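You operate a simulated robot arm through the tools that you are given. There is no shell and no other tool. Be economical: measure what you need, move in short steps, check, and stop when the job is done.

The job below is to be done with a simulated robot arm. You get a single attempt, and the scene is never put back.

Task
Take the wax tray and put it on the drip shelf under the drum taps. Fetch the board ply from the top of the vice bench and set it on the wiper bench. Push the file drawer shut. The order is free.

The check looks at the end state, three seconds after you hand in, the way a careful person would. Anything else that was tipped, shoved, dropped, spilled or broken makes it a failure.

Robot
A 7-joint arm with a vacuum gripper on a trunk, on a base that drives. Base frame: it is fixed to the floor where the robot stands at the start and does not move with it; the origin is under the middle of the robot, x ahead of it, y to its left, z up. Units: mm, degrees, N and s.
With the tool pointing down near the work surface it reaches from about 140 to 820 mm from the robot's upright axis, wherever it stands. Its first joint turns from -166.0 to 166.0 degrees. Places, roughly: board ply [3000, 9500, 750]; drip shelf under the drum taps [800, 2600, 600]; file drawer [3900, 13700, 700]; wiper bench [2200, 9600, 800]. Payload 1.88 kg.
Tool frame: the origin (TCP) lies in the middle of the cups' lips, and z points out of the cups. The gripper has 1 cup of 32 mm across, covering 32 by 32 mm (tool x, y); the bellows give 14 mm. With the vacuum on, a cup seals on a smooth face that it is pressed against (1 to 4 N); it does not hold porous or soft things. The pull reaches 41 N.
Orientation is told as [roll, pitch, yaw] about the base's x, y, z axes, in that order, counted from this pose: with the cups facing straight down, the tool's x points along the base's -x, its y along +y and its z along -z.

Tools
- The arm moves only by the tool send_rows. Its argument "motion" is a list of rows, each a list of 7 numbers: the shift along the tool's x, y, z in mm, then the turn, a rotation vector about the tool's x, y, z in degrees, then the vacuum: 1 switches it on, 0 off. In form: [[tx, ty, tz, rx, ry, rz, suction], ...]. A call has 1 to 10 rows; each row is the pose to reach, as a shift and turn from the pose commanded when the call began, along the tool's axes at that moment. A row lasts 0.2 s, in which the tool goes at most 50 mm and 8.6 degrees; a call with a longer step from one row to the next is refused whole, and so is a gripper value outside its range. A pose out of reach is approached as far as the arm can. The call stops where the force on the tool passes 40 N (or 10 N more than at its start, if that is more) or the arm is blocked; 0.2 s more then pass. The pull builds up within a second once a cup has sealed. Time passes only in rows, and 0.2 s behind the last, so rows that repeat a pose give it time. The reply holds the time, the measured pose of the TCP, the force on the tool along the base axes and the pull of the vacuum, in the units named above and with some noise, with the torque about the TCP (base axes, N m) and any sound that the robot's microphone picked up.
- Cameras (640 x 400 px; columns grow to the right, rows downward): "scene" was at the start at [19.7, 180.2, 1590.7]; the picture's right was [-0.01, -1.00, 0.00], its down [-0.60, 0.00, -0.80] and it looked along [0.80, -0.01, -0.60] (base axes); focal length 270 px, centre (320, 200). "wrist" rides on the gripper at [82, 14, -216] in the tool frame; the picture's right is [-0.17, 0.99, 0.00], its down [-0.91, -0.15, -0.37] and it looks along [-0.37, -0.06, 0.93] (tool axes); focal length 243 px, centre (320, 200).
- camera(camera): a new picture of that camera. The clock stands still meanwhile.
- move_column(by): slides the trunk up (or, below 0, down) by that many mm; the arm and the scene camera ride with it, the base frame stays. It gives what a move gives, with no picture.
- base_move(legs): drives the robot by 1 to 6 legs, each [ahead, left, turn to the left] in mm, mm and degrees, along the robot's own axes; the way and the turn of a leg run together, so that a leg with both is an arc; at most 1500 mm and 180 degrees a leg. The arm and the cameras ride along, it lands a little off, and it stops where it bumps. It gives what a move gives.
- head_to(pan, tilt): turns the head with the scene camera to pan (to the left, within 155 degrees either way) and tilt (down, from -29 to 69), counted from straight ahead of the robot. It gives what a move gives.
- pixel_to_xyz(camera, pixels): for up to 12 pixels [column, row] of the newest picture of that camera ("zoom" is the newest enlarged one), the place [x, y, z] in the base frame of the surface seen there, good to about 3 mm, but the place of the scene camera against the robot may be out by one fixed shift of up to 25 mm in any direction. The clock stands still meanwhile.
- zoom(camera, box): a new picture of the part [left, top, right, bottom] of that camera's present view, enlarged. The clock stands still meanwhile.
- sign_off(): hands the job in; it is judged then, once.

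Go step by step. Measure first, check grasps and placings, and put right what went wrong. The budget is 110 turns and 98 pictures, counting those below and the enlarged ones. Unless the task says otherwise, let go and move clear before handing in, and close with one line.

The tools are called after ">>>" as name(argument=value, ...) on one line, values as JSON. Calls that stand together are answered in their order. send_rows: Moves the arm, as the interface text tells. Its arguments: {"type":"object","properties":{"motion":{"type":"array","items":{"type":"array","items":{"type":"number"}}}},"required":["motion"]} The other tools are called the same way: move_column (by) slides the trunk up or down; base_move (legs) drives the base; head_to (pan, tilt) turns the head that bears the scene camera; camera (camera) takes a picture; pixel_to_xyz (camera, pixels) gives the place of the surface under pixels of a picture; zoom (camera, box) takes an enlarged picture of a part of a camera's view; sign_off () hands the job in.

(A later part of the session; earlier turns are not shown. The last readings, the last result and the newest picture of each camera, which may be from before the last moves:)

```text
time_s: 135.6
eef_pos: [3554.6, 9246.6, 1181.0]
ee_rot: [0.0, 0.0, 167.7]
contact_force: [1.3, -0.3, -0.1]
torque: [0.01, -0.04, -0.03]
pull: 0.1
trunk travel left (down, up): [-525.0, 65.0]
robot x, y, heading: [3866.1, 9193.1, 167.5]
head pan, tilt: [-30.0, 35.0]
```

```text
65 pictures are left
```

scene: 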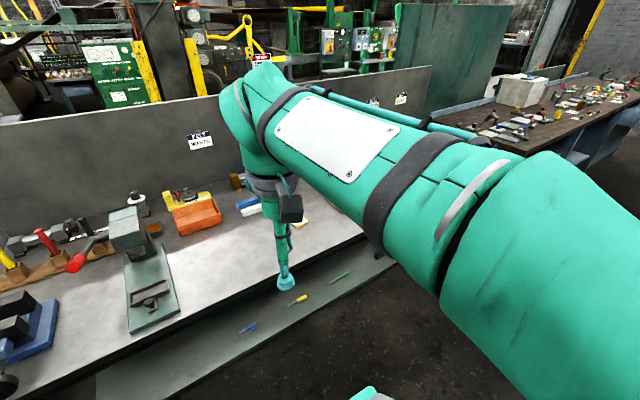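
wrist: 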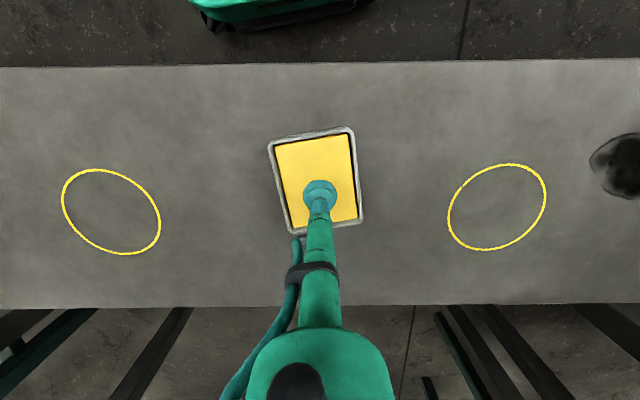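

The bench also holds a blue vice and a green press, but no other flat piece on the left. I'll look closely at the inscribed block with the wrist camera by moving it nearer, and zoom on the similar tiles on the wooden table.

>>> zoom(camera="scene", box=[270, 190, 340, 250])

>>> head_to(pan=40, tilt=35)

>>> zoom(camera="scene", box=[60, 80, 320, 260])

>>> camera(camera="wrist")

```text
6.67 times, centred on (305, 220) of scene
```

zoom: 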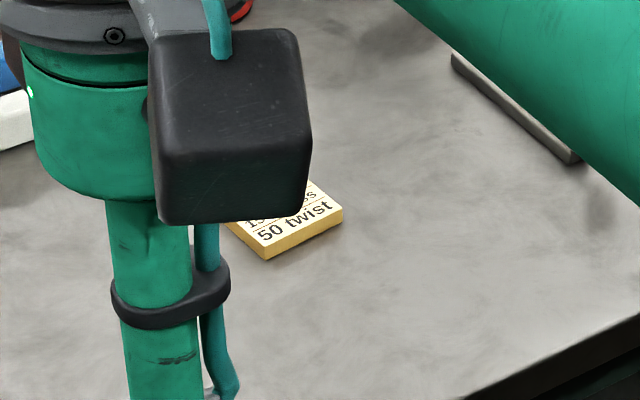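

```text
time_s: 137.0
eef_pos: [3553.6, 9245.2, 1180.2]
ee_rot: [0.0, 0.1, 167.7]
contact_force: [0.3, 1.1, -0.2]
torque: [-0.03, -0.04, 0.01]
pull: 0.0
trunk travel left (down, up): [-525.0, 65.0]
robot x, y, heading: [3869.2, 9197.4, 167.7]
head pan, tilt: [40.0, 35.0]
```

```text
2.22 times, centred on (190, 170) of scene
```

zoom: 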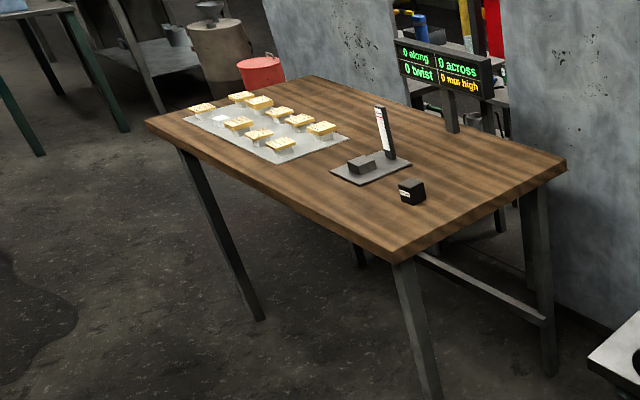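

```text
62 pictures are left
```

wrist: 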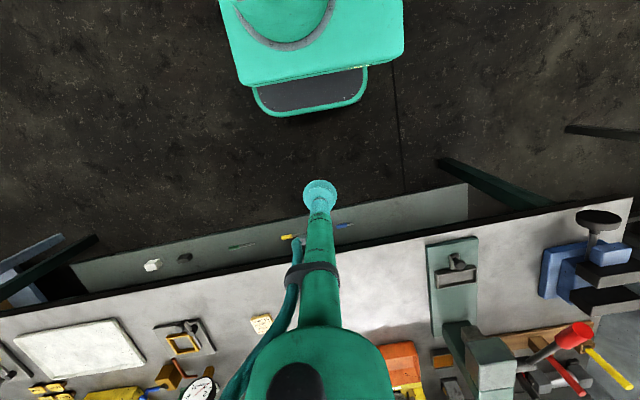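

The tiles on the wooden table look like a different set, so I need clearer views. I'll shift right along the bench, to about y≈9650, and inspect the flat objects from above.

>>> base_move(legs=[[50, -500, 0]])

>>> camera(camera="wrist")

>>> head_to(pan=12, tilt=40)

>>> zoom(camera="scene", box=[160, 80, 480, 280])

```text
time_s: 139.9
eef_pos: [3609.9, 9748.4, 1179.9]
ee_rot: [0.0, -0.1, 167.9]
contact_force: [-0.8, -0.1, -0.5]
torque: [-0.01, -0.01, 0.02]
pull: 0.1
trunk travel left (down, up): [-525.0, 65.0]
robot x, y, heading: [3927.2, 9699.5, 167.7]
head pan, tilt: [40.0, 35.0]
```

```text
61 pictures are left
```

wrist: 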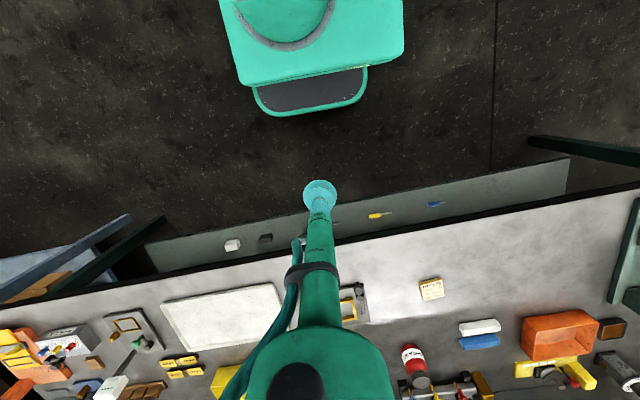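

```text
time_s: 140.9
eef_pos: [3610.8, 9747.4, 1179.9]
ee_rot: [0.1, 0.0, 167.9]
contact_force: [-0.1, -0.3, 0.1]
torque: [0.03, 0.02, 0.01]
pull: 0.1
trunk travel left (down, up): [-525.0, 65.0]
robot x, y, heading: [3925.1, 9695.5, 167.9]
head pan, tilt: [12.0, 40.0]
```

```text
2.00 times, centred on (320, 180) of scene
```

zoom: 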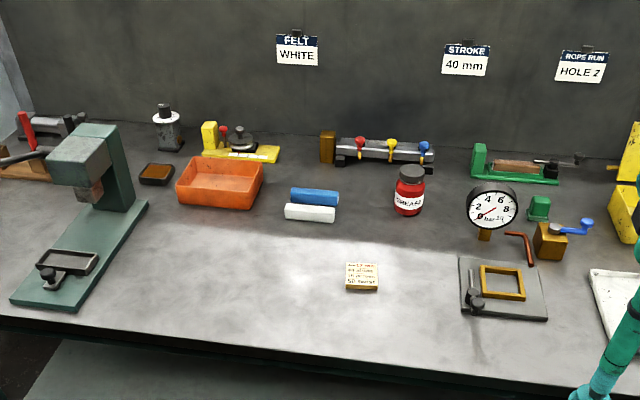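

Both candidates remain: the inscribed cream block and the white sheet. I'll zoom in hard on each.

>>> zoom(camera="scene", box=[320, 200, 360, 235])

>>> zoom(camera="wrist", box=[140, 270, 300, 370])

>>> pixel_to_xyz(camera="wrist", pixels=[[431, 289], [220, 315], [165, 305], [275, 287], [200, 349], [480, 327], [480, 340], [431, 310], [290, 330]])

```text
11.43 times, centred on (340, 218) of scene
```

zoom: 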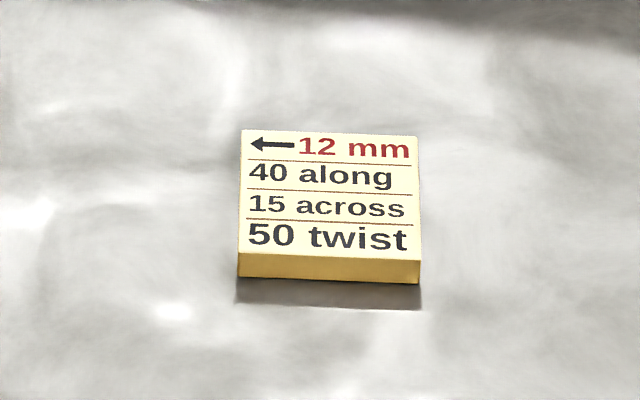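

```text
4.00 times, centred on (220, 320) of wrist
```

zoom: 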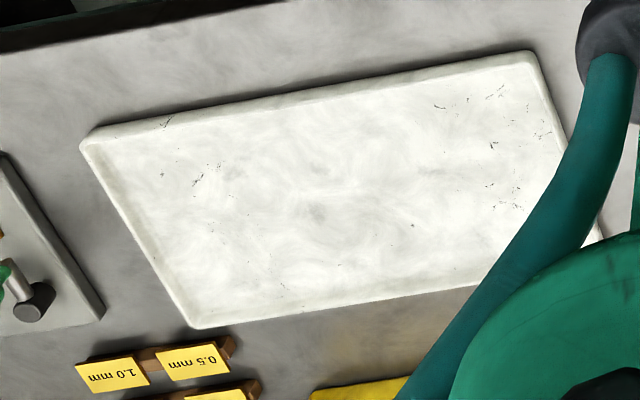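

```text
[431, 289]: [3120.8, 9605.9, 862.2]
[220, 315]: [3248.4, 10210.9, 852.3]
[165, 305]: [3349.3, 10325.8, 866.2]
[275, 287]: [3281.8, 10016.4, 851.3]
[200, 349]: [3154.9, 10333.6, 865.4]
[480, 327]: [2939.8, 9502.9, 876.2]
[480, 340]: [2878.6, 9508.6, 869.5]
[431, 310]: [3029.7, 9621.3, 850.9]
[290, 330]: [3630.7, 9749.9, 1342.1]
```

The white item is a shallow tray (floor level with the bench). The block is exactly 12 mm thick (z 850–862) and lists along/across/twist values like the ply-stack table's display, so it is the board ply. I'll move in line with it.

>>> base_move(legs=[[180, 230, 0]])

>>> camera(camera="wrist")

```text
time_s: 142.9
eef_pos: [3386.9, 9559.7, 1181.4]
ee_rot: [0.0, 0.0, 167.9]
contact_force: [-0.8, 1.0, -0.1]
torque: [0.03, -0.01, -0.02]
pull: 0.1
trunk travel left (down, up): [-525.0, 65.0]
robot x, y, heading: [3702.3, 9513.1, 167.7]
head pan, tilt: [12.0, 40.0]
```

```text
57 pictures are left
```

wrist: 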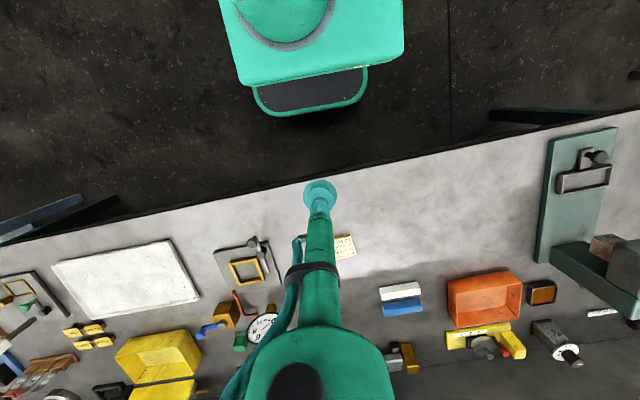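

The ply is about 270 mm ahead of the tool. I'll approach and hover at z≈930.

>>> send_rows(motion=[[-35, 2, 25, 0, 0, 0, 0], [-70, 4, 50, 0, 0, 0, 0], [-105, 6, 80, 0, 0, 0, 0], [-140, 8, 110, 0, 0, 0, 0], [-175, 10, 140, 0, 0, 0, 0], [-210, 11, 170, 0, 0, 0, 0], [-240, 11, 200, 0, 0, 0, 0], [-270, 11, 230, 0, 0, 0, 0], [-270, 11, 255, 0, 0, 0, 0], [-270, 11, 255, 0, 0, 0, 0]])

>>> camera(camera="wrist")

```text
time_s: 145.1
eef_pos: [3120.4, 9606.3, 926.1]
ee_rot: [-0.1, 0.0, 167.8]
contact_force: [-0.2, 0.3, -0.6]
torque: [-0.03, 0.03, -0.01]
pull: 0.0
trunk travel left (down, up): [-525.0, 65.0]
robot x, y, heading: [3704.8, 9511.2, 168.0]
head pan, tilt: [12.0, 40.0]
```

```text
56 pictures are left
```

wrist: 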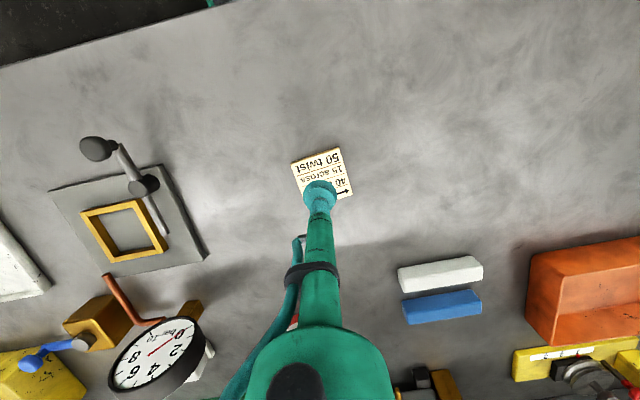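

>>> pixel_to_xyz(camera="wrist", pixels=[[293, 162], [338, 149], [352, 196], [300, 190], [345, 172], [325, 165], [380, 170]])

```text
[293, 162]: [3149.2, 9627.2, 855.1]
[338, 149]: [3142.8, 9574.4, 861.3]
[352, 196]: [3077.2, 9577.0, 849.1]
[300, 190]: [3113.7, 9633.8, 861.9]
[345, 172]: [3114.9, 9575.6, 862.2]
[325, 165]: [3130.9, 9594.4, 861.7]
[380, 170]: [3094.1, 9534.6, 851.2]
```

The block's centre is about (3118,9603) with its top at z 862. I'm descending with vacuum on.

>>> send_rows(motion=[[-2, 3, 30, 0, 0, 0, 1], [-2, 3, 50, 0, 0, 0, 1], [-2, 3, 60, 0, 0, 0, 1], [-2, 3, 64, 0, 0, 0, 1], [-2, 3, 66, 0, 0, 0, 1], [-2, 3, 67, 0, 0, 0, 1], [-2, 3, 67, 0, 0, 0, 1], [-2, 3, 67, 0, 0, 0, 1], [-2, 3, 67, 0, 0, 0, 1]])

```text
time_s: 147.1
eef_pos: [3117.5, 9603.7, 859.7]
ee_rot: [0.0, 0.0, 167.8]
contact_force: [-2.6, -0.4, 14.8]
torque: [0.02, -0.04, -0.03]
pull: 40.5
trunk travel left (down, up): [-525.0, 65.0]
robot x, y, heading: [3699.1, 9508.0, 167.9]
head pan, tilt: [12.0, 40.0]
```

It sealed with pull 40.5. I'll lift straight up, then retract.

>>> send_rows(motion=[[0, 0, -10, 0, 0, 0, 1], [0, 0, -40, 0, 0, 0, 1], [0, 0, -80, 0, 0, 0, 1], [0, 0, -120, 0, 0, 0, 1], [0, 0, -160, 0, 0, 0, 1], [20, 0, -200, 0, 0, 0, 1], [55, 0, -235, 0, 0, 0, 1], [90, 0, -265, 0, 0, 0, 1], [130, 0, -290, 0, 0, 0, 1], [170, 0, -310, 0, 0, 0, 1]])

>>> send_rows(motion=[[40, 0, 0, 0, 0, 0, 1], [80, 0, 0, 0, 0, 0, 1], [110, 0, 0, 0, 0, 0, 1], [110, 0, 0, 0, 0, 0, 1]])

>>> camera(camera="wrist")

```text
time_s: 149.3
eef_pos: [3285.5, 9567.4, 1169.1]
ee_rot: [0.1, 0.0, 167.8]
contact_force: [0.5, -0.2, 0.1]
torque: [-0.01, 0.0, -0.02]
pull: 40.6
trunk travel left (down, up): [-525.0, 65.0]
robot x, y, heading: [3701.7, 9512.0, 167.8]
head pan, tilt: [12.0, 40.0]
```

```text
time_s: 150.3
eef_pos: [3392.0, 9544.8, 1168.7]
ee_rot: [0.0, -0.1, 168.0]
contact_force: [1.3, 0.2, -1.0]
torque: [-0.01, 0.02, -0.01]
pull: 40.5
trunk travel left (down, up): [-525.0, 65.0]
robot x, y, heading: [3705.3, 9510.7, 167.8]
head pan, tilt: [12.0, 40.0]
```

```text
55 pictures are left
```

wrist: 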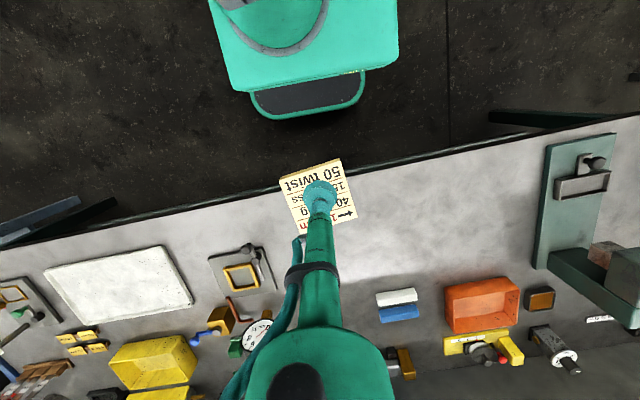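

The ply is held. I'll look along the alley to the north for the file drawer and a possible passage to the wiper bench side.

>>> base_move(legs=[[-250, 0, 0]])

>>> head_to(pan=-75, tilt=15)

>>> camera(camera="scene")

```text
time_s: 152.1
eef_pos: [3635.4, 9491.3, 1168.8]
ee_rot: [0.0, 0.0, 168.1]
contact_force: [0.6, 0.1, -0.8]
torque: [-0.03, 0.03, -0.02]
pull: 40.9
trunk travel left (down, up): [-525.0, 65.0]
robot x, y, heading: [3944.4, 9459.4, 168.2]
head pan, tilt: [12.0, 40.0]
```

```text
time_s: 153.7
eef_pos: [3636.1, 9492.2, 1169.7]
ee_rot: [0.0, 0.0, 168.2]
contact_force: [0.1, 0.4, -1.1]
torque: [-0.01, -0.01, -0.02]
pull: 40.7
trunk travel left (down, up): [-525.0, 65.0]
robot x, y, heading: [3944.8, 9457.2, 168.2]
head pan, tilt: [-75.0, 15.0]
```

```text
54 pictures are left
```

scene: 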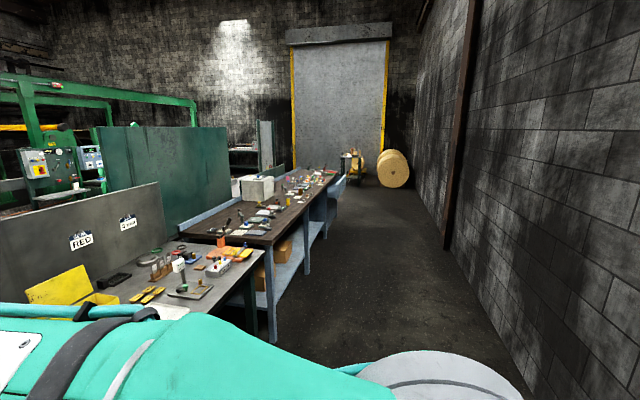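

>>> zoom(camera="scene", box=[220, 120, 420, 260])

>>> pixel_to_xyz(camera="scene", pixels=[[337, 190], [340, 215], [325, 180], [350, 180], [345, 165], [390, 175], [275, 340], [308, 270], [270, 180], [400, 250], [345, 200]])

```text
2.86 times, centred on (320, 190) of scene
```

zoom: 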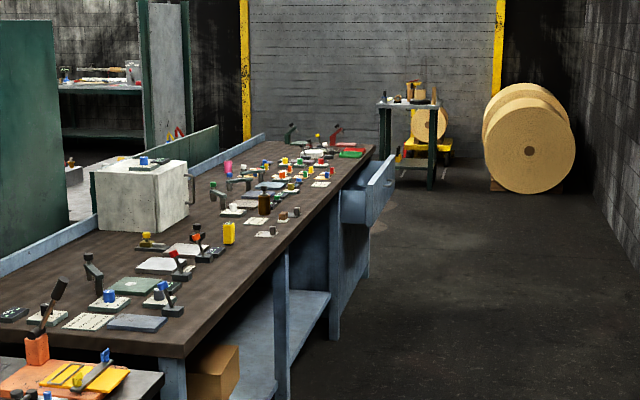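

```text
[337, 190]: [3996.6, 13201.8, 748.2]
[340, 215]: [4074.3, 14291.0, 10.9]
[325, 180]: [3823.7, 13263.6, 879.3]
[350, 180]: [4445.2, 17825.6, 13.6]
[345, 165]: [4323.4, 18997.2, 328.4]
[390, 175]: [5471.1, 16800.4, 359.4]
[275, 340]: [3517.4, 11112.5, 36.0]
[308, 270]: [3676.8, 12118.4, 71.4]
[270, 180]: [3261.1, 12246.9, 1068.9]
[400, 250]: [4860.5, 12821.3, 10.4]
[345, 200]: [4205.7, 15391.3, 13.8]
```

The drawer hangs open at about (4000,13200–13700,750), and the floor beyond the bench end is open. I'll drive north along the alley, inspect the drawer, and look for the passage.

>>> base_move(legs=[[0, -1400, 0], [0, -1400, 0], [80, -1000, 0]])

>>> head_to(pan=-25, tilt=30)

>>> camera(camera="scene")

>>> head_to(pan=-75, tilt=15)

>>> camera(camera="scene")

```text
time_s: 172.0
eef_pos: [4317.6, 13216.6, 1167.7]
ee_rot: [0.1, -0.1, 168.4]
contact_force: [0.7, -0.2, -0.6]
torque: [0.0, 0.0, 0.0]
pull: 40.5
trunk travel left (down, up): [-525.0, 65.0]
robot x, y, heading: [4627.8, 13181.4, 168.5]
head pan, tilt: [-75.0, 15.0]
```

```text
time_s: 173.2
eef_pos: [4317.1, 13216.7, 1168.5]
ee_rot: [0.0, -0.1, 168.3]
contact_force: [-0.1, 0.5, -1.5]
torque: [-0.03, -0.01, 0.01]
pull: 40.3
trunk travel left (down, up): [-525.0, 65.0]
robot x, y, heading: [4628.5, 13182.2, 168.3]
head pan, tilt: [-25.0, 30.0]
```

```text
52 pictures are left
```

scene: 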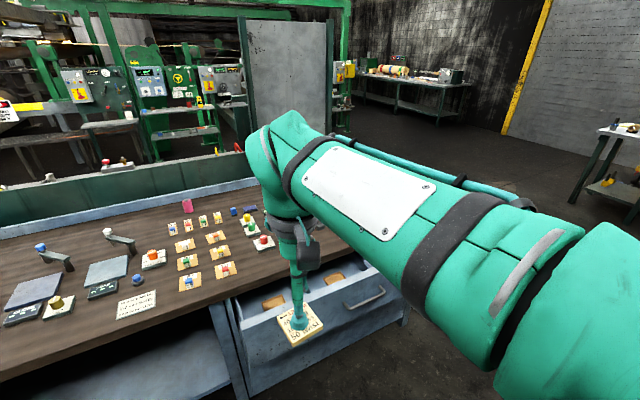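

```text
time_s: 174.4
eef_pos: [4318.2, 13216.3, 1169.0]
ee_rot: [0.0, 0.0, 168.3]
contact_force: [0.7, 0.1, 0.2]
torque: [-0.04, 0.02, -0.03]
pull: 41.0
trunk travel left (down, up): [-525.0, 65.0]
robot x, y, heading: [4630.1, 13183.6, 168.3]
head pan, tilt: [-75.0, 15.0]
```

```text
51 pictures are left
```

scene: 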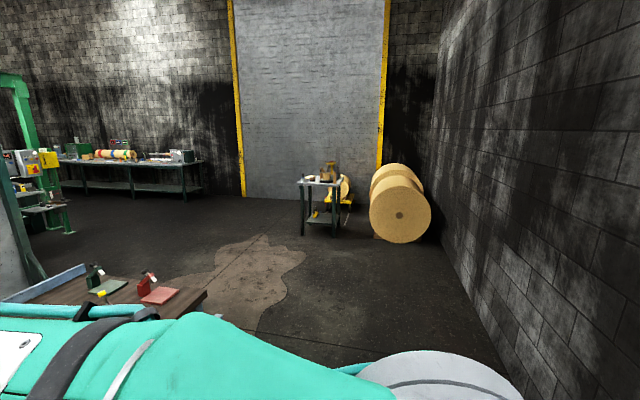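

North is open. I'll measure the floor points for the way around, including the stain at (260,270), and the bench end.

>>> pixel_to_xyz(camera="scene", pixels=[[205, 300], [255, 240], [300, 255], [215, 270], [255, 325], [60, 240], [130, 230], [302, 235], [38, 275], [10, 290], [190, 200], [400, 240]])

>>> head_to(pan=-40, tilt=10)

>>> camera(camera="scene")

```text
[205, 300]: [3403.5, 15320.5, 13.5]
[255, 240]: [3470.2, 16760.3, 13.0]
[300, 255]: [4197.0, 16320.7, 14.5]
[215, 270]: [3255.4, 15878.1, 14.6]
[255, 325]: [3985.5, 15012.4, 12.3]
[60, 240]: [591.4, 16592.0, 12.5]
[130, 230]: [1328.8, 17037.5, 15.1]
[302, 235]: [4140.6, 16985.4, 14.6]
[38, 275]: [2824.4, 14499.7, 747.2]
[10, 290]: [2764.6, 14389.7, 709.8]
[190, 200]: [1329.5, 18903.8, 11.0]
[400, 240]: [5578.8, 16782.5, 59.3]
```

```text
time_s: 175.4
eef_pos: [4317.0, 13216.2, 1168.9]
ee_rot: [0.0, 0.0, 168.3]
contact_force: [-0.6, 0.7, -0.2]
torque: [-0.01, 0.02, 0.0]
pull: 40.3
trunk travel left (down, up): [-525.0, 65.0]
robot x, y, heading: [4629.5, 13182.0, 168.5]
head pan, tilt: [-40.0, 10.0]
```

```text
50 pictures are left
```

scene: 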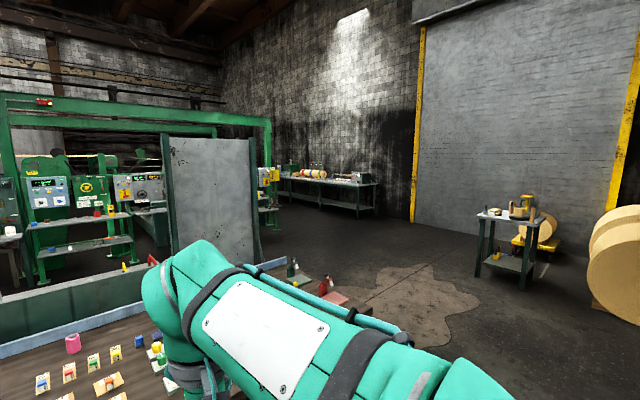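

The passage is clear between the bench end and the far table. I'll go around the north end, staying 600 mm or more from the standing panel near (2820,14500).

>>> base_move(legs=[[211, -840, 0], [215, -860, 0], [1130, 80, 0]])

>>> head_to(pan=50, tilt=15)

>>> camera(camera="scene")

```text
time_s: 189.7
eef_pos: [3127.8, 15124.4, 1169.0]
ee_rot: [0.0, 0.0, 168.3]
contact_force: [0.2, 0.3, -0.9]
torque: [-0.02, 0.02, 0.01]
pull: 41.0
trunk travel left (down, up): [-525.0, 65.0]
robot x, y, heading: [3437.2, 15090.1, 168.5]
head pan, tilt: [-40.0, 10.0]
```

```text
time_s: 191.3
eef_pos: [3127.2, 15126.1, 1168.7]
ee_rot: [0.0, -0.1, 168.3]
contact_force: [-0.6, 0.0, -0.8]
torque: [0.01, 0.01, 0.01]
pull: 40.7
trunk travel left (down, up): [-525.0, 65.0]
robot x, y, heading: [3438.6, 15089.7, 168.0]
head pan, tilt: [50.0, 15.0]
```

```text
49 pictures are left
```

scene: 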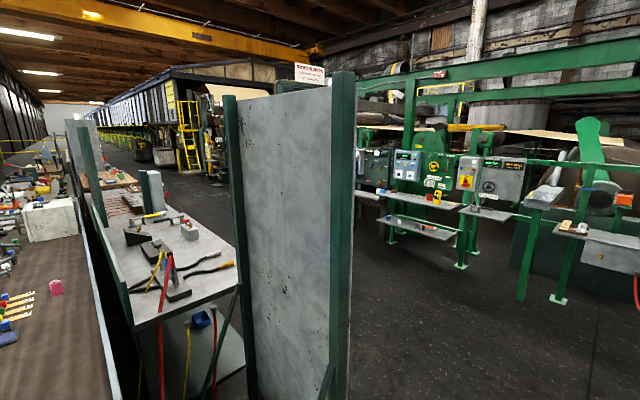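

>>> pixel_to_xyz(camera="scene", pixels=[[345, 200], [240, 200], [400, 330], [395, 240], [460, 268], [555, 305], [238, 290], [160, 160], [370, 300], [240, 240]])

```text
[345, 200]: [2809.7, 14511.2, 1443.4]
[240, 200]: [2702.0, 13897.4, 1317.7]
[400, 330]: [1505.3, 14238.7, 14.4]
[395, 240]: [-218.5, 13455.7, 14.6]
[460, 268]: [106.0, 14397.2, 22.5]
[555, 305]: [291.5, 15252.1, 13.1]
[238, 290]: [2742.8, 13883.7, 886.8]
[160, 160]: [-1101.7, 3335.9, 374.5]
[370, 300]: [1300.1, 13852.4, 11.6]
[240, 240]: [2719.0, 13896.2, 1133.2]
```

The aisle is clear (machines at x<300, bench fronts x>2000). I'll enter it, turn to face +x, and run south toward the wiper bench.

>>> base_move(legs=[[900, 130, 0], [850, 120, 0], [0, 0, 180], [215, -1307, 0], [215, -1307, 0]])

>>> head_to(pan=-70, tilt=20)

>>> camera(camera="scene")

```text
time_s: 220.0
eef_pos: [1736.5, 12511.1, 1169.4]
ee_rot: [0.0, 0.0, -14.7]
contact_force: [0.1, 0.5, -1.0]
torque: [-0.01, -0.01, -0.02]
pull: 41.1
trunk travel left (down, up): [-525.0, 65.0]
robot x, y, heading: [1428.7, 12561.2, -14.7]
head pan, tilt: [50.0, 15.0]
```

```text
time_s: 222.0
eef_pos: [1736.2, 12511.1, 1168.3]
ee_rot: [-0.1, 0.0, -14.8]
contact_force: [-0.7, 0.1, -0.3]
torque: [-0.01, 0.01, 0.0]
pull: 40.7
trunk travel left (down, up): [-525.0, 65.0]
robot x, y, heading: [1428.2, 12556.7, -14.5]
head pan, tilt: [-70.0, 20.0]
```

```text
48 pictures are left
```

scene: 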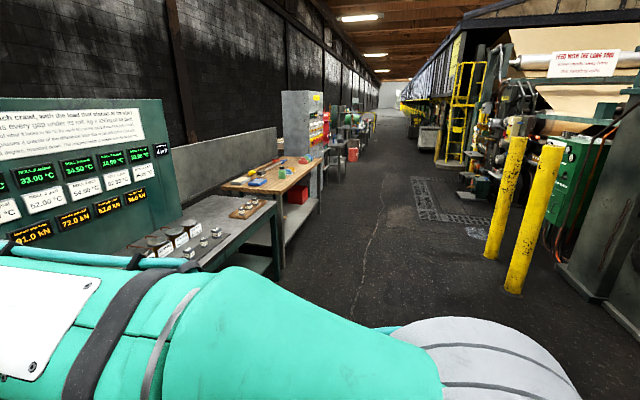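

The way to the wiper bench is clear. I'll continue south to about y≈10050.

>>> base_move(legs=[[320, -1211, 0], [320, -1211, 0]])

>>> head_to(pan=-10, tilt=30)

>>> camera(camera="scene")

>>> camera(camera="wrist")

```text
time_s: 234.3
eef_pos: [1718.4, 9996.0, 1169.0]
ee_rot: [0.1, -0.1, -15.7]
contact_force: [0.6, 1.1, -0.9]
torque: [-0.03, -0.03, 0.03]
pull: 41.0
trunk travel left (down, up): [-525.0, 65.0]
robot x, y, heading: [1411.0, 10053.7, -15.5]
head pan, tilt: [-70.0, 20.0]
```

```text
time_s: 235.6
eef_pos: [1718.8, 9996.5, 1168.9]
ee_rot: [0.0, 0.1, -15.8]
contact_force: [0.0, -0.3, -0.5]
torque: [-0.02, 0.03, 0.01]
pull: 40.5
trunk travel left (down, up): [-525.0, 65.0]
robot x, y, heading: [1413.1, 10052.5, -15.7]
head pan, tilt: [-10.0, 30.0]
```

```text
47 pictures are left
```

scene: 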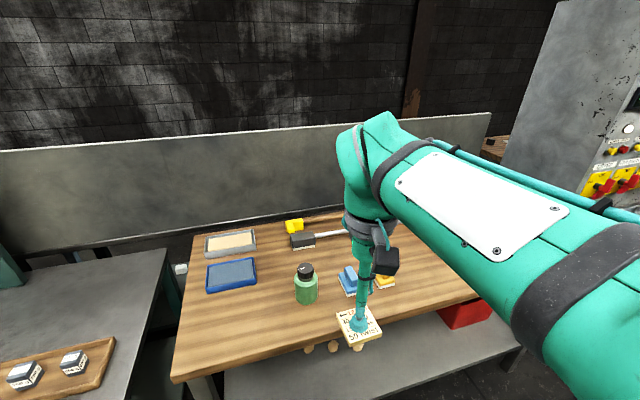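

```text
46 pictures are left
```

wrist: 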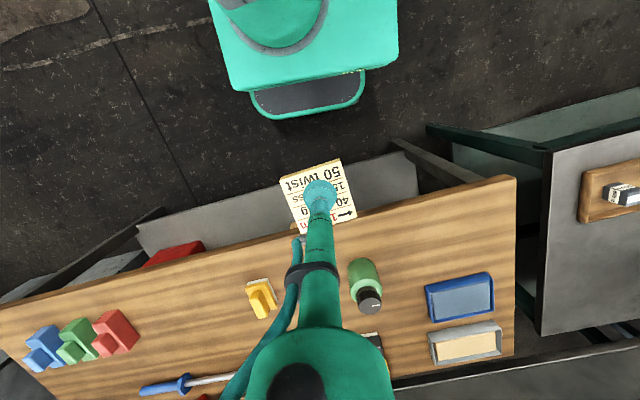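

Free space on the wiper bench is at wrist pixel (440,230), left of the green bottle, and around (190,290). I'll measure both.

>>> pixel_to_xyz(camera="wrist", pixels=[[440, 235], [400, 215], [515, 178], [420, 280], [370, 265], [190, 295], [515, 260], [340, 235], [250, 285], [140, 320]])

```text
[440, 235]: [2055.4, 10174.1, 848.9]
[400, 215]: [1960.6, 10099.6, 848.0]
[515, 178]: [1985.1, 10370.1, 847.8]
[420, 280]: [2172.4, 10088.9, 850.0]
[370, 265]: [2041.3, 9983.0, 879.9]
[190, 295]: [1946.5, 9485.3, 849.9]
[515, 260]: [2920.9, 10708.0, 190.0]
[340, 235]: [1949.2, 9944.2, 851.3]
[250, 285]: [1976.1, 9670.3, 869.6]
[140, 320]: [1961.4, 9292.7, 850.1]
```

Target is (2050,10185), with about 100 mm clearance all round. I'll move over it at height first, then down to z≈890.

>>> send_rows(motion=[[-30, 30, 0, 0, 0, 0, 1], [-60, 61, 0, 0, 0, 0, 1], [-90, 92, 0, 0, 0, 0, 1], [-120, 122, 0, 0, 0, 0, 1], [-150, 152, 0, 0, 0, 0, 1], [-180, 183, 0, 0, 0, 0, 1], [-210, 213, 20, 0, 0, 0, 1], [-240, 243, 40, 0, 0, 0, 1], [-268, 270, 65, 0, 0, 0, 1], [-268, 270, 95, 0, 0, 0, 1]])

>>> send_rows(motion=[[0, 0, 40, 0, 0, 0, 1], [0, 0, 80, 0, 0, 0, 1], [0, 0, 120, 0, 0, 0, 1], [0, 0, 155, 0, 0, 0, 1], [0, 0, 180, 0, 0, 0, 1], [0, 0, 180, 0, 0, 0, 1]])

>>> camera(camera="wrist")

```text
time_s: 237.8
eef_pos: [2049.3, 10184.0, 1074.0]
ee_rot: [0.0, -0.1, -15.7]
contact_force: [-0.4, -0.5, -0.1]
torque: [-0.01, 0.03, 0.02]
pull: 40.8
trunk travel left (down, up): [-525.0, 65.0]
robot x, y, heading: [1411.3, 10053.0, -15.8]
head pan, tilt: [-10.0, 30.0]
```

```text
time_s: 239.2
eef_pos: [2050.5, 10184.3, 892.0]
ee_rot: [-0.1, 0.0, -15.7]
contact_force: [0.0, -0.6, -0.7]
torque: [0.01, -0.02, 0.0]
pull: 40.5
trunk travel left (down, up): [-525.0, 65.0]
robot x, y, heading: [1411.0, 10051.0, -15.8]
head pan, tilt: [-10.0, 30.0]
```

```text
45 pictures are left
```

wrist: 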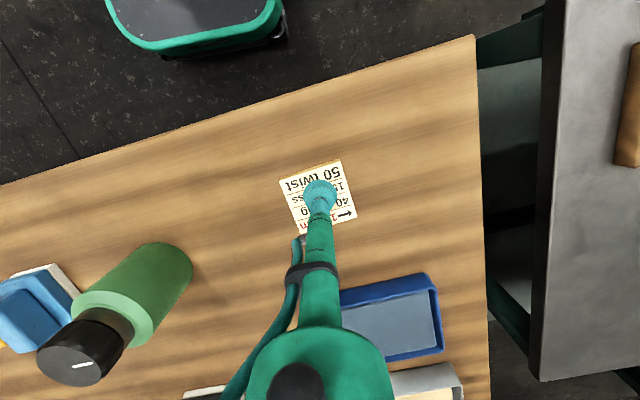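

The spot is clear. I'm lowering the last 30 mm slowly.

>>> send_rows(motion=[[0, 0, 12, 0, 0, 0, 1], [0, 0, 22, 0, 0, 0, 1], [0, 0, 27, 0, 0, 0, 1], [0, 0, 29, 0, 0, 0, 1], [0, 0, 31, 0, 0, 0, 1], [0, 0, 31, 0, 0, 0, 1]])

```text
time_s: 240.6
eef_pos: [2050.8, 10184.1, 862.3]
ee_rot: [0.0, 0.0, -15.6]
contact_force: [0.3, -0.4, -1.2]
torque: [0.0, 0.01, 0.01]
pull: 40.9
trunk travel left (down, up): [-525.0, 65.0]
robot x, y, heading: [1413.8, 10052.4, -15.4]
head pan, tilt: [-10.0, 30.0]
```

>>> send_rows(motion=[[0, 0, 1.5, 0, 0, 0, 1], [0, 0, 3, 0, 0, 0, 1], [0, 0, 4, 0, 0, 0, 1], [0, 0, 4, 0, 0, 0, 1]])

```text
time_s: 241.6
eef_pos: [2051.9, 10184.3, 860.5]
ee_rot: [0.1, -0.1, -15.7]
contact_force: [-1.9, 0.6, 15.6]
torque: [-0.06, 0.07, -0.07]
pull: 40.8
trunk travel left (down, up): [-525.0, 65.0]
robot x, y, heading: [1410.2, 10051.5, -15.4]
head pan, tilt: [-10.0, 30.0]
```

Contact is confirmed at +15.6 N. I'll ease off, release and rise.

>>> send_rows(motion=[[0, 0, -2, 0, 0, 0, 1], [0, 0, -2, 0, 0, 0, 0], [0, 0, -2, 0, 0, 0, 0], [0, 0, -2, 0, 0, 0, 0], [0, 0, -2, 0, 0, 0, 0], [0, 0, -2, 0, 0, 0, 0], [0, 0, -6, 0, 0, 0, 0], [0, 0, -15, 0, 0, 0, 0], [0, 0, -45, 0, 0, 0, 0]])

>>> camera(camera="wrist")

```text
time_s: 243.6
eef_pos: [2050.3, 10185.0, 903.6]
ee_rot: [-0.1, 0.0, -15.7]
contact_force: [0.5, -0.5, -0.4]
torque: [0.02, 0.05, 0.01]
pull: 0.0
trunk travel left (down, up): [-525.0, 65.0]
robot x, y, heading: [1410.0, 10050.2, -15.8]
head pan, tilt: [-10.0, 30.0]
```

```text
44 pictures are left
```

wrist: 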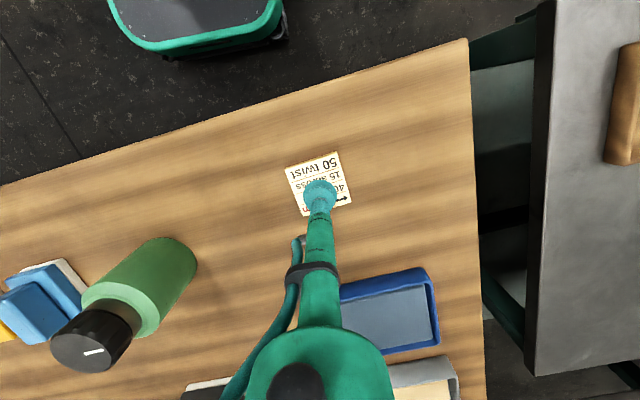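

The ply lies flat on the wiper bench. I'll raise and retract the arm, then drive back around to the drawer.

>>> send_rows(motion=[[0, 0, -45, 0, 0, 0, 0], [0, 0, -90, 0, 0, 0, 0], [0, 0, -135, 0, 0, 0, 0], [0, 0, -180, 0, 0, 0, 0], [20, -20, -220, 0, 0, 0, 0], [50, -50, -245, 0, 0, 0, 0], [80, -80, -260, 0, 0, 0, 0], [110, -112, -265, 0, 0, 0, 0], [140, -143, -265, 0, 0, 0, 0], [170, -173, -265, 0, 0, 0, 0]])

>>> send_rows(motion=[[30, -30, 0, 0, 0, 0, 0], [60, -60, 0, 0, 0, 0, 0], [98, -97, 0, 0, 0, 0, 0], [98, -97, 0, 0, 0, 0, 0]])

```text
time_s: 245.8
eef_pos: [1840.6, 10061.7, 1168.2]
ee_rot: [0.0, 0.0, -15.8]
contact_force: [0.5, 0.6, -0.4]
torque: [0.01, 0.02, -0.02]
pull: 0.2
trunk travel left (down, up): [-525.0, 65.0]
robot x, y, heading: [1408.9, 10051.6, -15.5]
head pan, tilt: [-10.0, 30.0]
```

```text
refused: row 3 steps farther than a row can; nothing moved
```

I'll finish the retraction in smaller steps and then drive north.

>>> send_rows(motion=[[30, -25, 0, 0, 0, 0, 0], [60, -50, 0, 0, 0, 0, 0], [85, -75, 0, 0, 0, 0, 0], [105, -97, 0, 0, 0, 0, 0], [105, -97, 0, 0, 0, 0, 0]])

>>> base_move(legs=[[-328, 1209, 0], [-328, 1209, 0], [-230, 1307, 0], [-230, 1307, 0], [0, 0, 180]])

```text
time_s: 247.0
eef_pos: [1712.2, 9996.9, 1168.4]
ee_rot: [0.0, 0.0, -15.7]
contact_force: [-0.4, 0.4, 0.1]
torque: [-0.03, 0.0, -0.02]
pull: 0.0
trunk travel left (down, up): [-525.0, 65.0]
robot x, y, heading: [1411.2, 10049.3, -15.7]
head pan, tilt: [-10.0, 30.0]
```

```text
time_s: 279.0
eef_pos: [1369.9, 15227.5, 1168.7]
ee_rot: [0.0, 0.0, 165.6]
contact_force: [0.2, 0.0, 0.0]
torque: [-0.02, -0.03, 0.01]
pull: 0.0
trunk travel left (down, up): [-525.0, 65.0]
robot x, y, heading: [1673.3, 15179.2, 165.4]
head pan, tilt: [-10.0, 30.0]
```

Position is as planned. I'll back around the bench end to the alley, then look at the drawer.

>>> base_move(legs=[[-864, -187, 0], [-864, -187, 0], [-1160, -80, 0]])

>>> head_to(pan=50, tilt=30)

>>> camera(camera="scene")

```text
time_s: 293.5
eef_pos: [4293.5, 14930.5, 1168.7]
ee_rot: [0.0, 0.0, 165.1]
contact_force: [-0.3, 0.6, -0.3]
torque: [0.01, 0.01, -0.03]
pull: 0.0
trunk travel left (down, up): [-525.0, 65.0]
robot x, y, heading: [4597.0, 14880.8, 164.8]
head pan, tilt: [-10.0, 30.0]
```

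```text
time_s: 294.8
eef_pos: [4294.7, 14930.9, 1169.2]
ee_rot: [0.0, -0.1, 165.0]
contact_force: [0.3, 0.1, 0.6]
torque: [-0.03, -0.02, 0.0]
pull: 0.0
trunk travel left (down, up): [-525.0, 65.0]
robot x, y, heading: [4595.3, 14881.8, 165.1]
head pan, tilt: [50.0, 30.0]
```

```text
43 pictures are left
```

scene: 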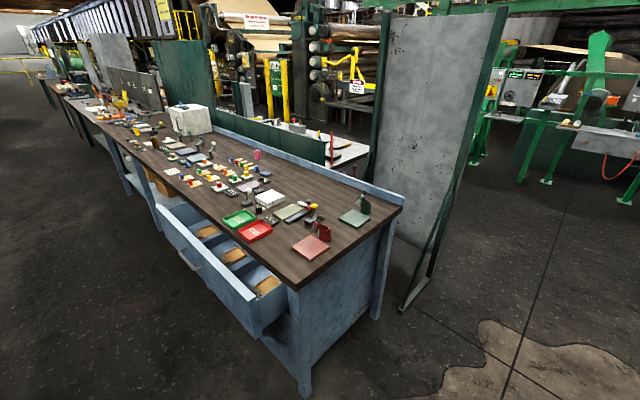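

>>> zoom(camera="scene", box=[130, 180, 340, 350])

>>> pixel_to_xyz(camera="zoom", pixels=[[60, 125], [370, 355], [200, 255], [220, 200], [400, 260], [420, 320], [110, 150], [370, 390], [100, 110], [490, 330], [175, 250]])

```text
2.35 times, centred on (235, 265) of scene
```

zoom: 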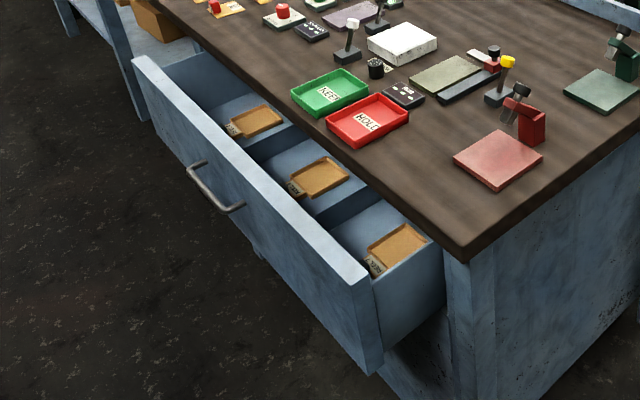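

```text
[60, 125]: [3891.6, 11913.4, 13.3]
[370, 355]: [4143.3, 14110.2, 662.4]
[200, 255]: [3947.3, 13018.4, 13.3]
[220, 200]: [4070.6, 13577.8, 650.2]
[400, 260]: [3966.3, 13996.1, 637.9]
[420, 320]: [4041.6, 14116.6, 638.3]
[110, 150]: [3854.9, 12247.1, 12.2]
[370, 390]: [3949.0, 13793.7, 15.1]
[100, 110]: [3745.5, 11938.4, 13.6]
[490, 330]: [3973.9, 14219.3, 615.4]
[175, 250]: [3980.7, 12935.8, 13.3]
```

The drawer's front face runs from about (4000,13150) to (4143,14110), with its handle near (4070,13578,650) and about 120 mm open. I'll position in front of it, facing it squarely.

>>> pixel_to_xyz(camera="zoom", pixels=[[340, 268], [358, 278], [145, 62], [138, 75], [240, 160], [290, 230], [300, 270], [375, 365], [260, 255], [215, 190], [460, 255], [190, 160]])

>>> base_move(legs=[[-524, 1320, 0], [0, 0, 6.5]])

>>> head_to(pan=5, tilt=45)

>>> camera(camera="scene")

>>> camera(camera="wrist")

```text
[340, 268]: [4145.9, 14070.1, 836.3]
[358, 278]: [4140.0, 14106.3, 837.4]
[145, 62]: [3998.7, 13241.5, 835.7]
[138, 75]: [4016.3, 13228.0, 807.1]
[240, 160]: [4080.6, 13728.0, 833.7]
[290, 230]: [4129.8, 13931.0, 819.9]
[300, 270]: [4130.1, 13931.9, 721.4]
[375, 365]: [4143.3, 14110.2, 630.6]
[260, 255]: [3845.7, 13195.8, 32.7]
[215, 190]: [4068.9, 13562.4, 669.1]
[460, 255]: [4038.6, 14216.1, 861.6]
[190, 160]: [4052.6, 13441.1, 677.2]
```

```text
time_s: 302.4
eef_pos: [4460.0, 13490.2, 1167.9]
ee_rot: [0.0, 0.0, 171.5]
contact_force: [-0.2, 0.2, -0.3]
torque: [0.04, 0.0, 0.01]
pull: 0.2
trunk travel left (down, up): [-525.0, 65.0]
robot x, y, heading: [4764.1, 13475.1, 171.7]
head pan, tilt: [50.0, 30.0]
```

```text
time_s: 303.6
eef_pos: [4459.5, 13490.0, 1168.5]
ee_rot: [-0.1, 0.0, 171.4]
contact_force: [-0.2, 0.6, 0.4]
torque: [0.01, -0.04, 0.0]
pull: 0.1
trunk travel left (down, up): [-525.0, 65.0]
robot x, y, heading: [4765.7, 13474.2, 171.4]
head pan, tilt: [5.0, 45.0]
```

```text
41 pictures are left
```

scene: 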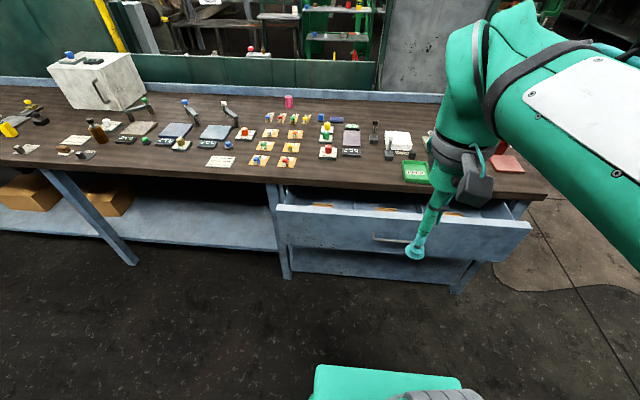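

```text
40 pictures are left
```

wrist: 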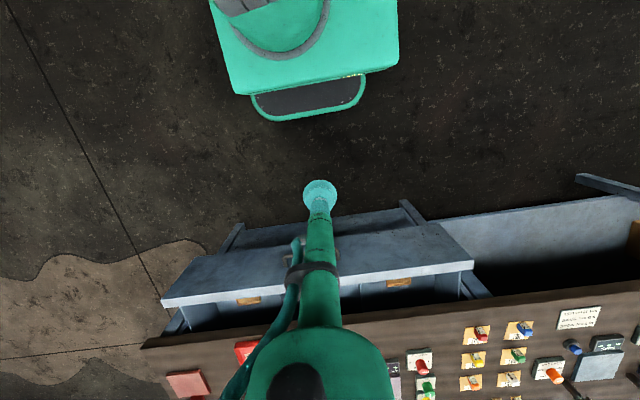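

The drawer face spans z≈630–825, centred near y≈13670, with the handle at z≈660. I'll push on it above the handle with the tool horizontal: first extend the arm at height, then pitch the cup forward.

>>> send_rows(motion=[[-40, -17, 0, 0, 0, 0, 0], [-80, -34, 0, 0, 0, 0, 0], [-120, -51, 0, 0, 0, 0, 0], [-160, -68, 0, 0, 0, 0, 0], [-200, -85, 0, 0, 0, 0, 0], [-240, -102, 0, 0, 0, 0, 0], [-280, -119, 0, 0, 0, 0, 0], [-296, -126, 0, 0, 0, 0, 0]])

>>> send_rows(motion=[[0, 0, 0, 0, -7.5, 0, 0], [0, 0, 0, 0, -15, 0, 0], [0, 0, 0, 0, -22.5, 0, 0], [0, 0, 0, 0, -30, 0, 0], [0, 0, 0, 0, -37.5, 0, 0], [0, 0, 0, 0, -45, 0, 0], [0, 0, 0, 0, -45, 0, 0]])

>>> pixel_to_xyz(camera="scene", pixels=[[376, 238], [404, 243], [390, 240], [350, 235], [350, 216], [480, 225], [290, 215], [525, 230], [350, 248], [300, 190], [350, 192]])

```text
time_s: 305.4
eef_pos: [4184.7, 13658.5, 1167.8]
ee_rot: [0.1, 0.0, 171.4]
contact_force: [0.9, 0.4, 0.7]
torque: [0.02, -0.02, -0.02]
pull: 0.0
trunk travel left (down, up): [-525.0, 65.0]
robot x, y, heading: [4764.4, 13473.3, 171.6]
head pan, tilt: [5.0, 45.0]
```

```text
time_s: 306.9
eef_pos: [4184.7, 13657.8, 1167.9]
ee_rot: [0.1, -45.1, 171.3]
contact_force: [-0.1, -1.4, 0.2]
torque: [-0.01, 0.0, -0.02]
pull: 0.0
trunk travel left (down, up): [-525.0, 65.0]
robot x, y, heading: [4763.7, 13474.1, 171.6]
head pan, tilt: [5.0, 45.0]
```

```text
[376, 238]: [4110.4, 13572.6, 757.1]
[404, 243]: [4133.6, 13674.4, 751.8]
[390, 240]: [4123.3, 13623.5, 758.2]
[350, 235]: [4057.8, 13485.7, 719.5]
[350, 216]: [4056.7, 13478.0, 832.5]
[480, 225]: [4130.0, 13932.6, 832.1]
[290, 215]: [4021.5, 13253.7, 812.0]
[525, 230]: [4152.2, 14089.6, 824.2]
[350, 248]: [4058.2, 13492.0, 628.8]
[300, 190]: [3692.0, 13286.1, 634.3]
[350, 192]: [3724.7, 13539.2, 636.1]
```

The handle sits at z≈745, y≈13560–13690, protruding about 35 mm. I'll push below it at z≈680. First I'll finish pitching.

>>> send_rows(motion=[[0, 0, 0, 0, -7.5, 0, 0], [0, 0, 0, 0, -15, 0, 0], [0, 0, 0, 0, -22.5, 0, 0], [0, 0, 0, 0, -30, 0, 0], [0, 0, 0, 0, -37.5, 0, 0], [0, 0, 0, 0, -45, 0, 0], [0, 0, 0, 0, -45, 0, 0]])

>>> camera(camera="scene")

```text
time_s: 307.8
eef_pos: [4164.8, 13659.4, 1044.6]
ee_rot: [5.4, -53.2, 168.8]
contact_force: [0.6, -1.1, 0.4]
torque: [0.05, 0.07, -0.05]
pull: 0.0
trunk travel left (down, up): [-525.0, 65.0]
robot x, y, heading: [4767.1, 13470.1, 171.6]
head pan, tilt: [5.0, 45.0]
stopped in row 4: the arm was blocked; the commanded pose is now the measured one
```

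```text
39 pictures are left
```

scene: 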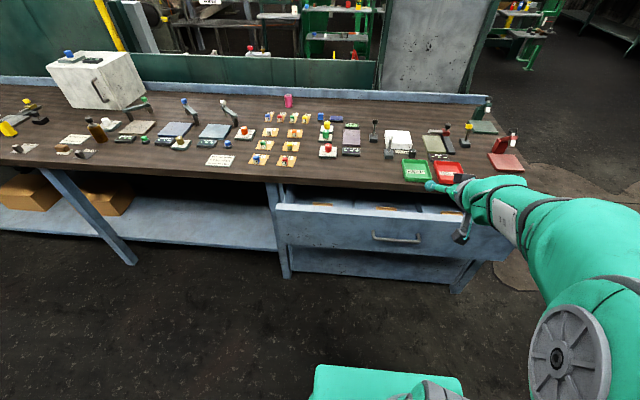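

The arm jammed near 53° of pitch and the TCP sagged to z 1045, touching nothing. I'll back out along the tool axis and settle at about 45° pitch, which is enough for pushing.

>>> send_rows(motion=[[0, 0, -30, 0, 0, 0, 0], [0, 0, -60, 0, 4, 0, 0], [0, 0, -90, 0, 8, 0, 0], [0, 0, -90, 0, 8, 0, 0]])

>>> camera(camera="scene")

```text
time_s: 308.8
eef_pos: [4237.2, 13651.6, 1092.6]
ee_rot: [5.3, -44.0, 169.4]
contact_force: [0.8, 0.0, 0.2]
torque: [-0.03, -0.03, 0.01]
pull: 0.1
trunk travel left (down, up): [-525.0, 65.0]
robot x, y, heading: [4763.9, 13472.9, 171.8]
head pan, tilt: [5.0, 45.0]
```

```text
38 pictures are left
```

scene: 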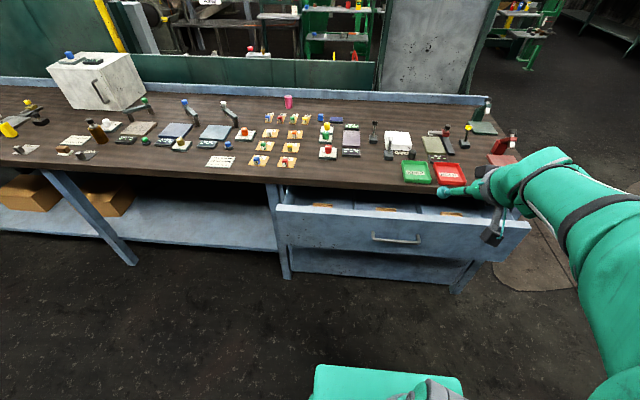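

The pose is free now at 44° pitch, about 100 mm in front of the drawer. I'll lower the trunk to bring the cup to z≈690.

>>> move_column(by=-200)

>>> move_column(by=-205)

>>> camera(camera="scene")

>>> camera(camera="wrist")

```text
time_s: 310.9
eef_pos: [4235.4, 13649.9, 893.7]
ee_rot: [5.0, -44.0, 169.6]
contact_force: [-0.2, -0.7, 1.0]
torque: [0.01, 0.02, -0.02]
pull: 0.0
trunk travel left (down, up): [-325.0, 265.0]
robot x, y, heading: [4766.6, 13470.1, 171.3]
head pan, tilt: [5.0, 45.0]
```

```text
time_s: 313.2
eef_pos: [4231.2, 13652.3, 680.7]
ee_rot: [5.3, -43.4, 169.5]
contact_force: [1.0, 0.6, -0.3]
torque: [-0.02, -0.02, 0.03]
pull: 0.0
trunk travel left (down, up): [-120.0, 470.0]
robot x, y, heading: [4766.8, 13477.1, 171.4]
head pan, tilt: [5.0, 45.0]
```

```text
37 pictures are left
```

scene: 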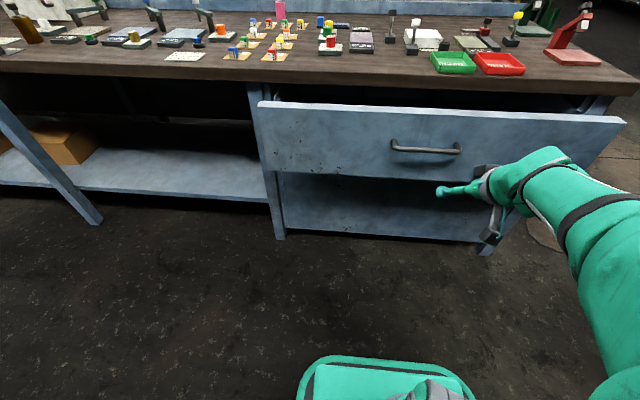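

```text
36 pictures are left
```

wrist: 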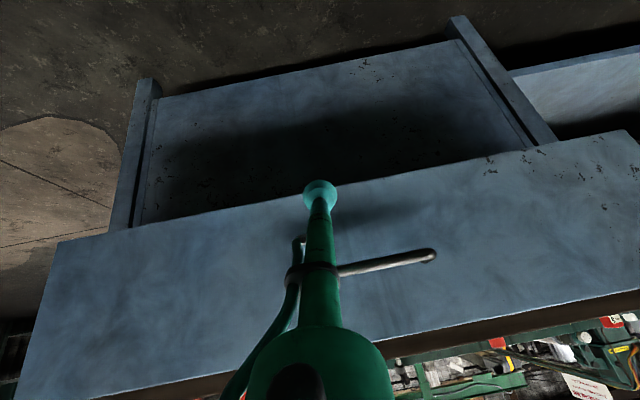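

The wrist view shows the drawer's bottom edge right at the cup, (320,195), with the handle at (385,265). I'll measure with the wrist camera.

>>> pixel_to_xyz(camera="wrist", pixels=[[250, 205], [250, 215], [250, 250], [200, 300], [430, 255], [360, 268], [400, 200], [400, 185], [450, 250], [260, 300], [385, 340]])

```text
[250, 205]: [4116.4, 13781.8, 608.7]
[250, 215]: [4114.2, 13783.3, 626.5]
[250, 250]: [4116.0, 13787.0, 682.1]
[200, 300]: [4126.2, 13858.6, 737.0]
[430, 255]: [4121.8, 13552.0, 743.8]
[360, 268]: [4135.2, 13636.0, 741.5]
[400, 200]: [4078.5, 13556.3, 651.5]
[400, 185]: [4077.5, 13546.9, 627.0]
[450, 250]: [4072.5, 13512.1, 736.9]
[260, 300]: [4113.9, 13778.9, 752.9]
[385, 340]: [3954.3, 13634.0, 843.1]
```

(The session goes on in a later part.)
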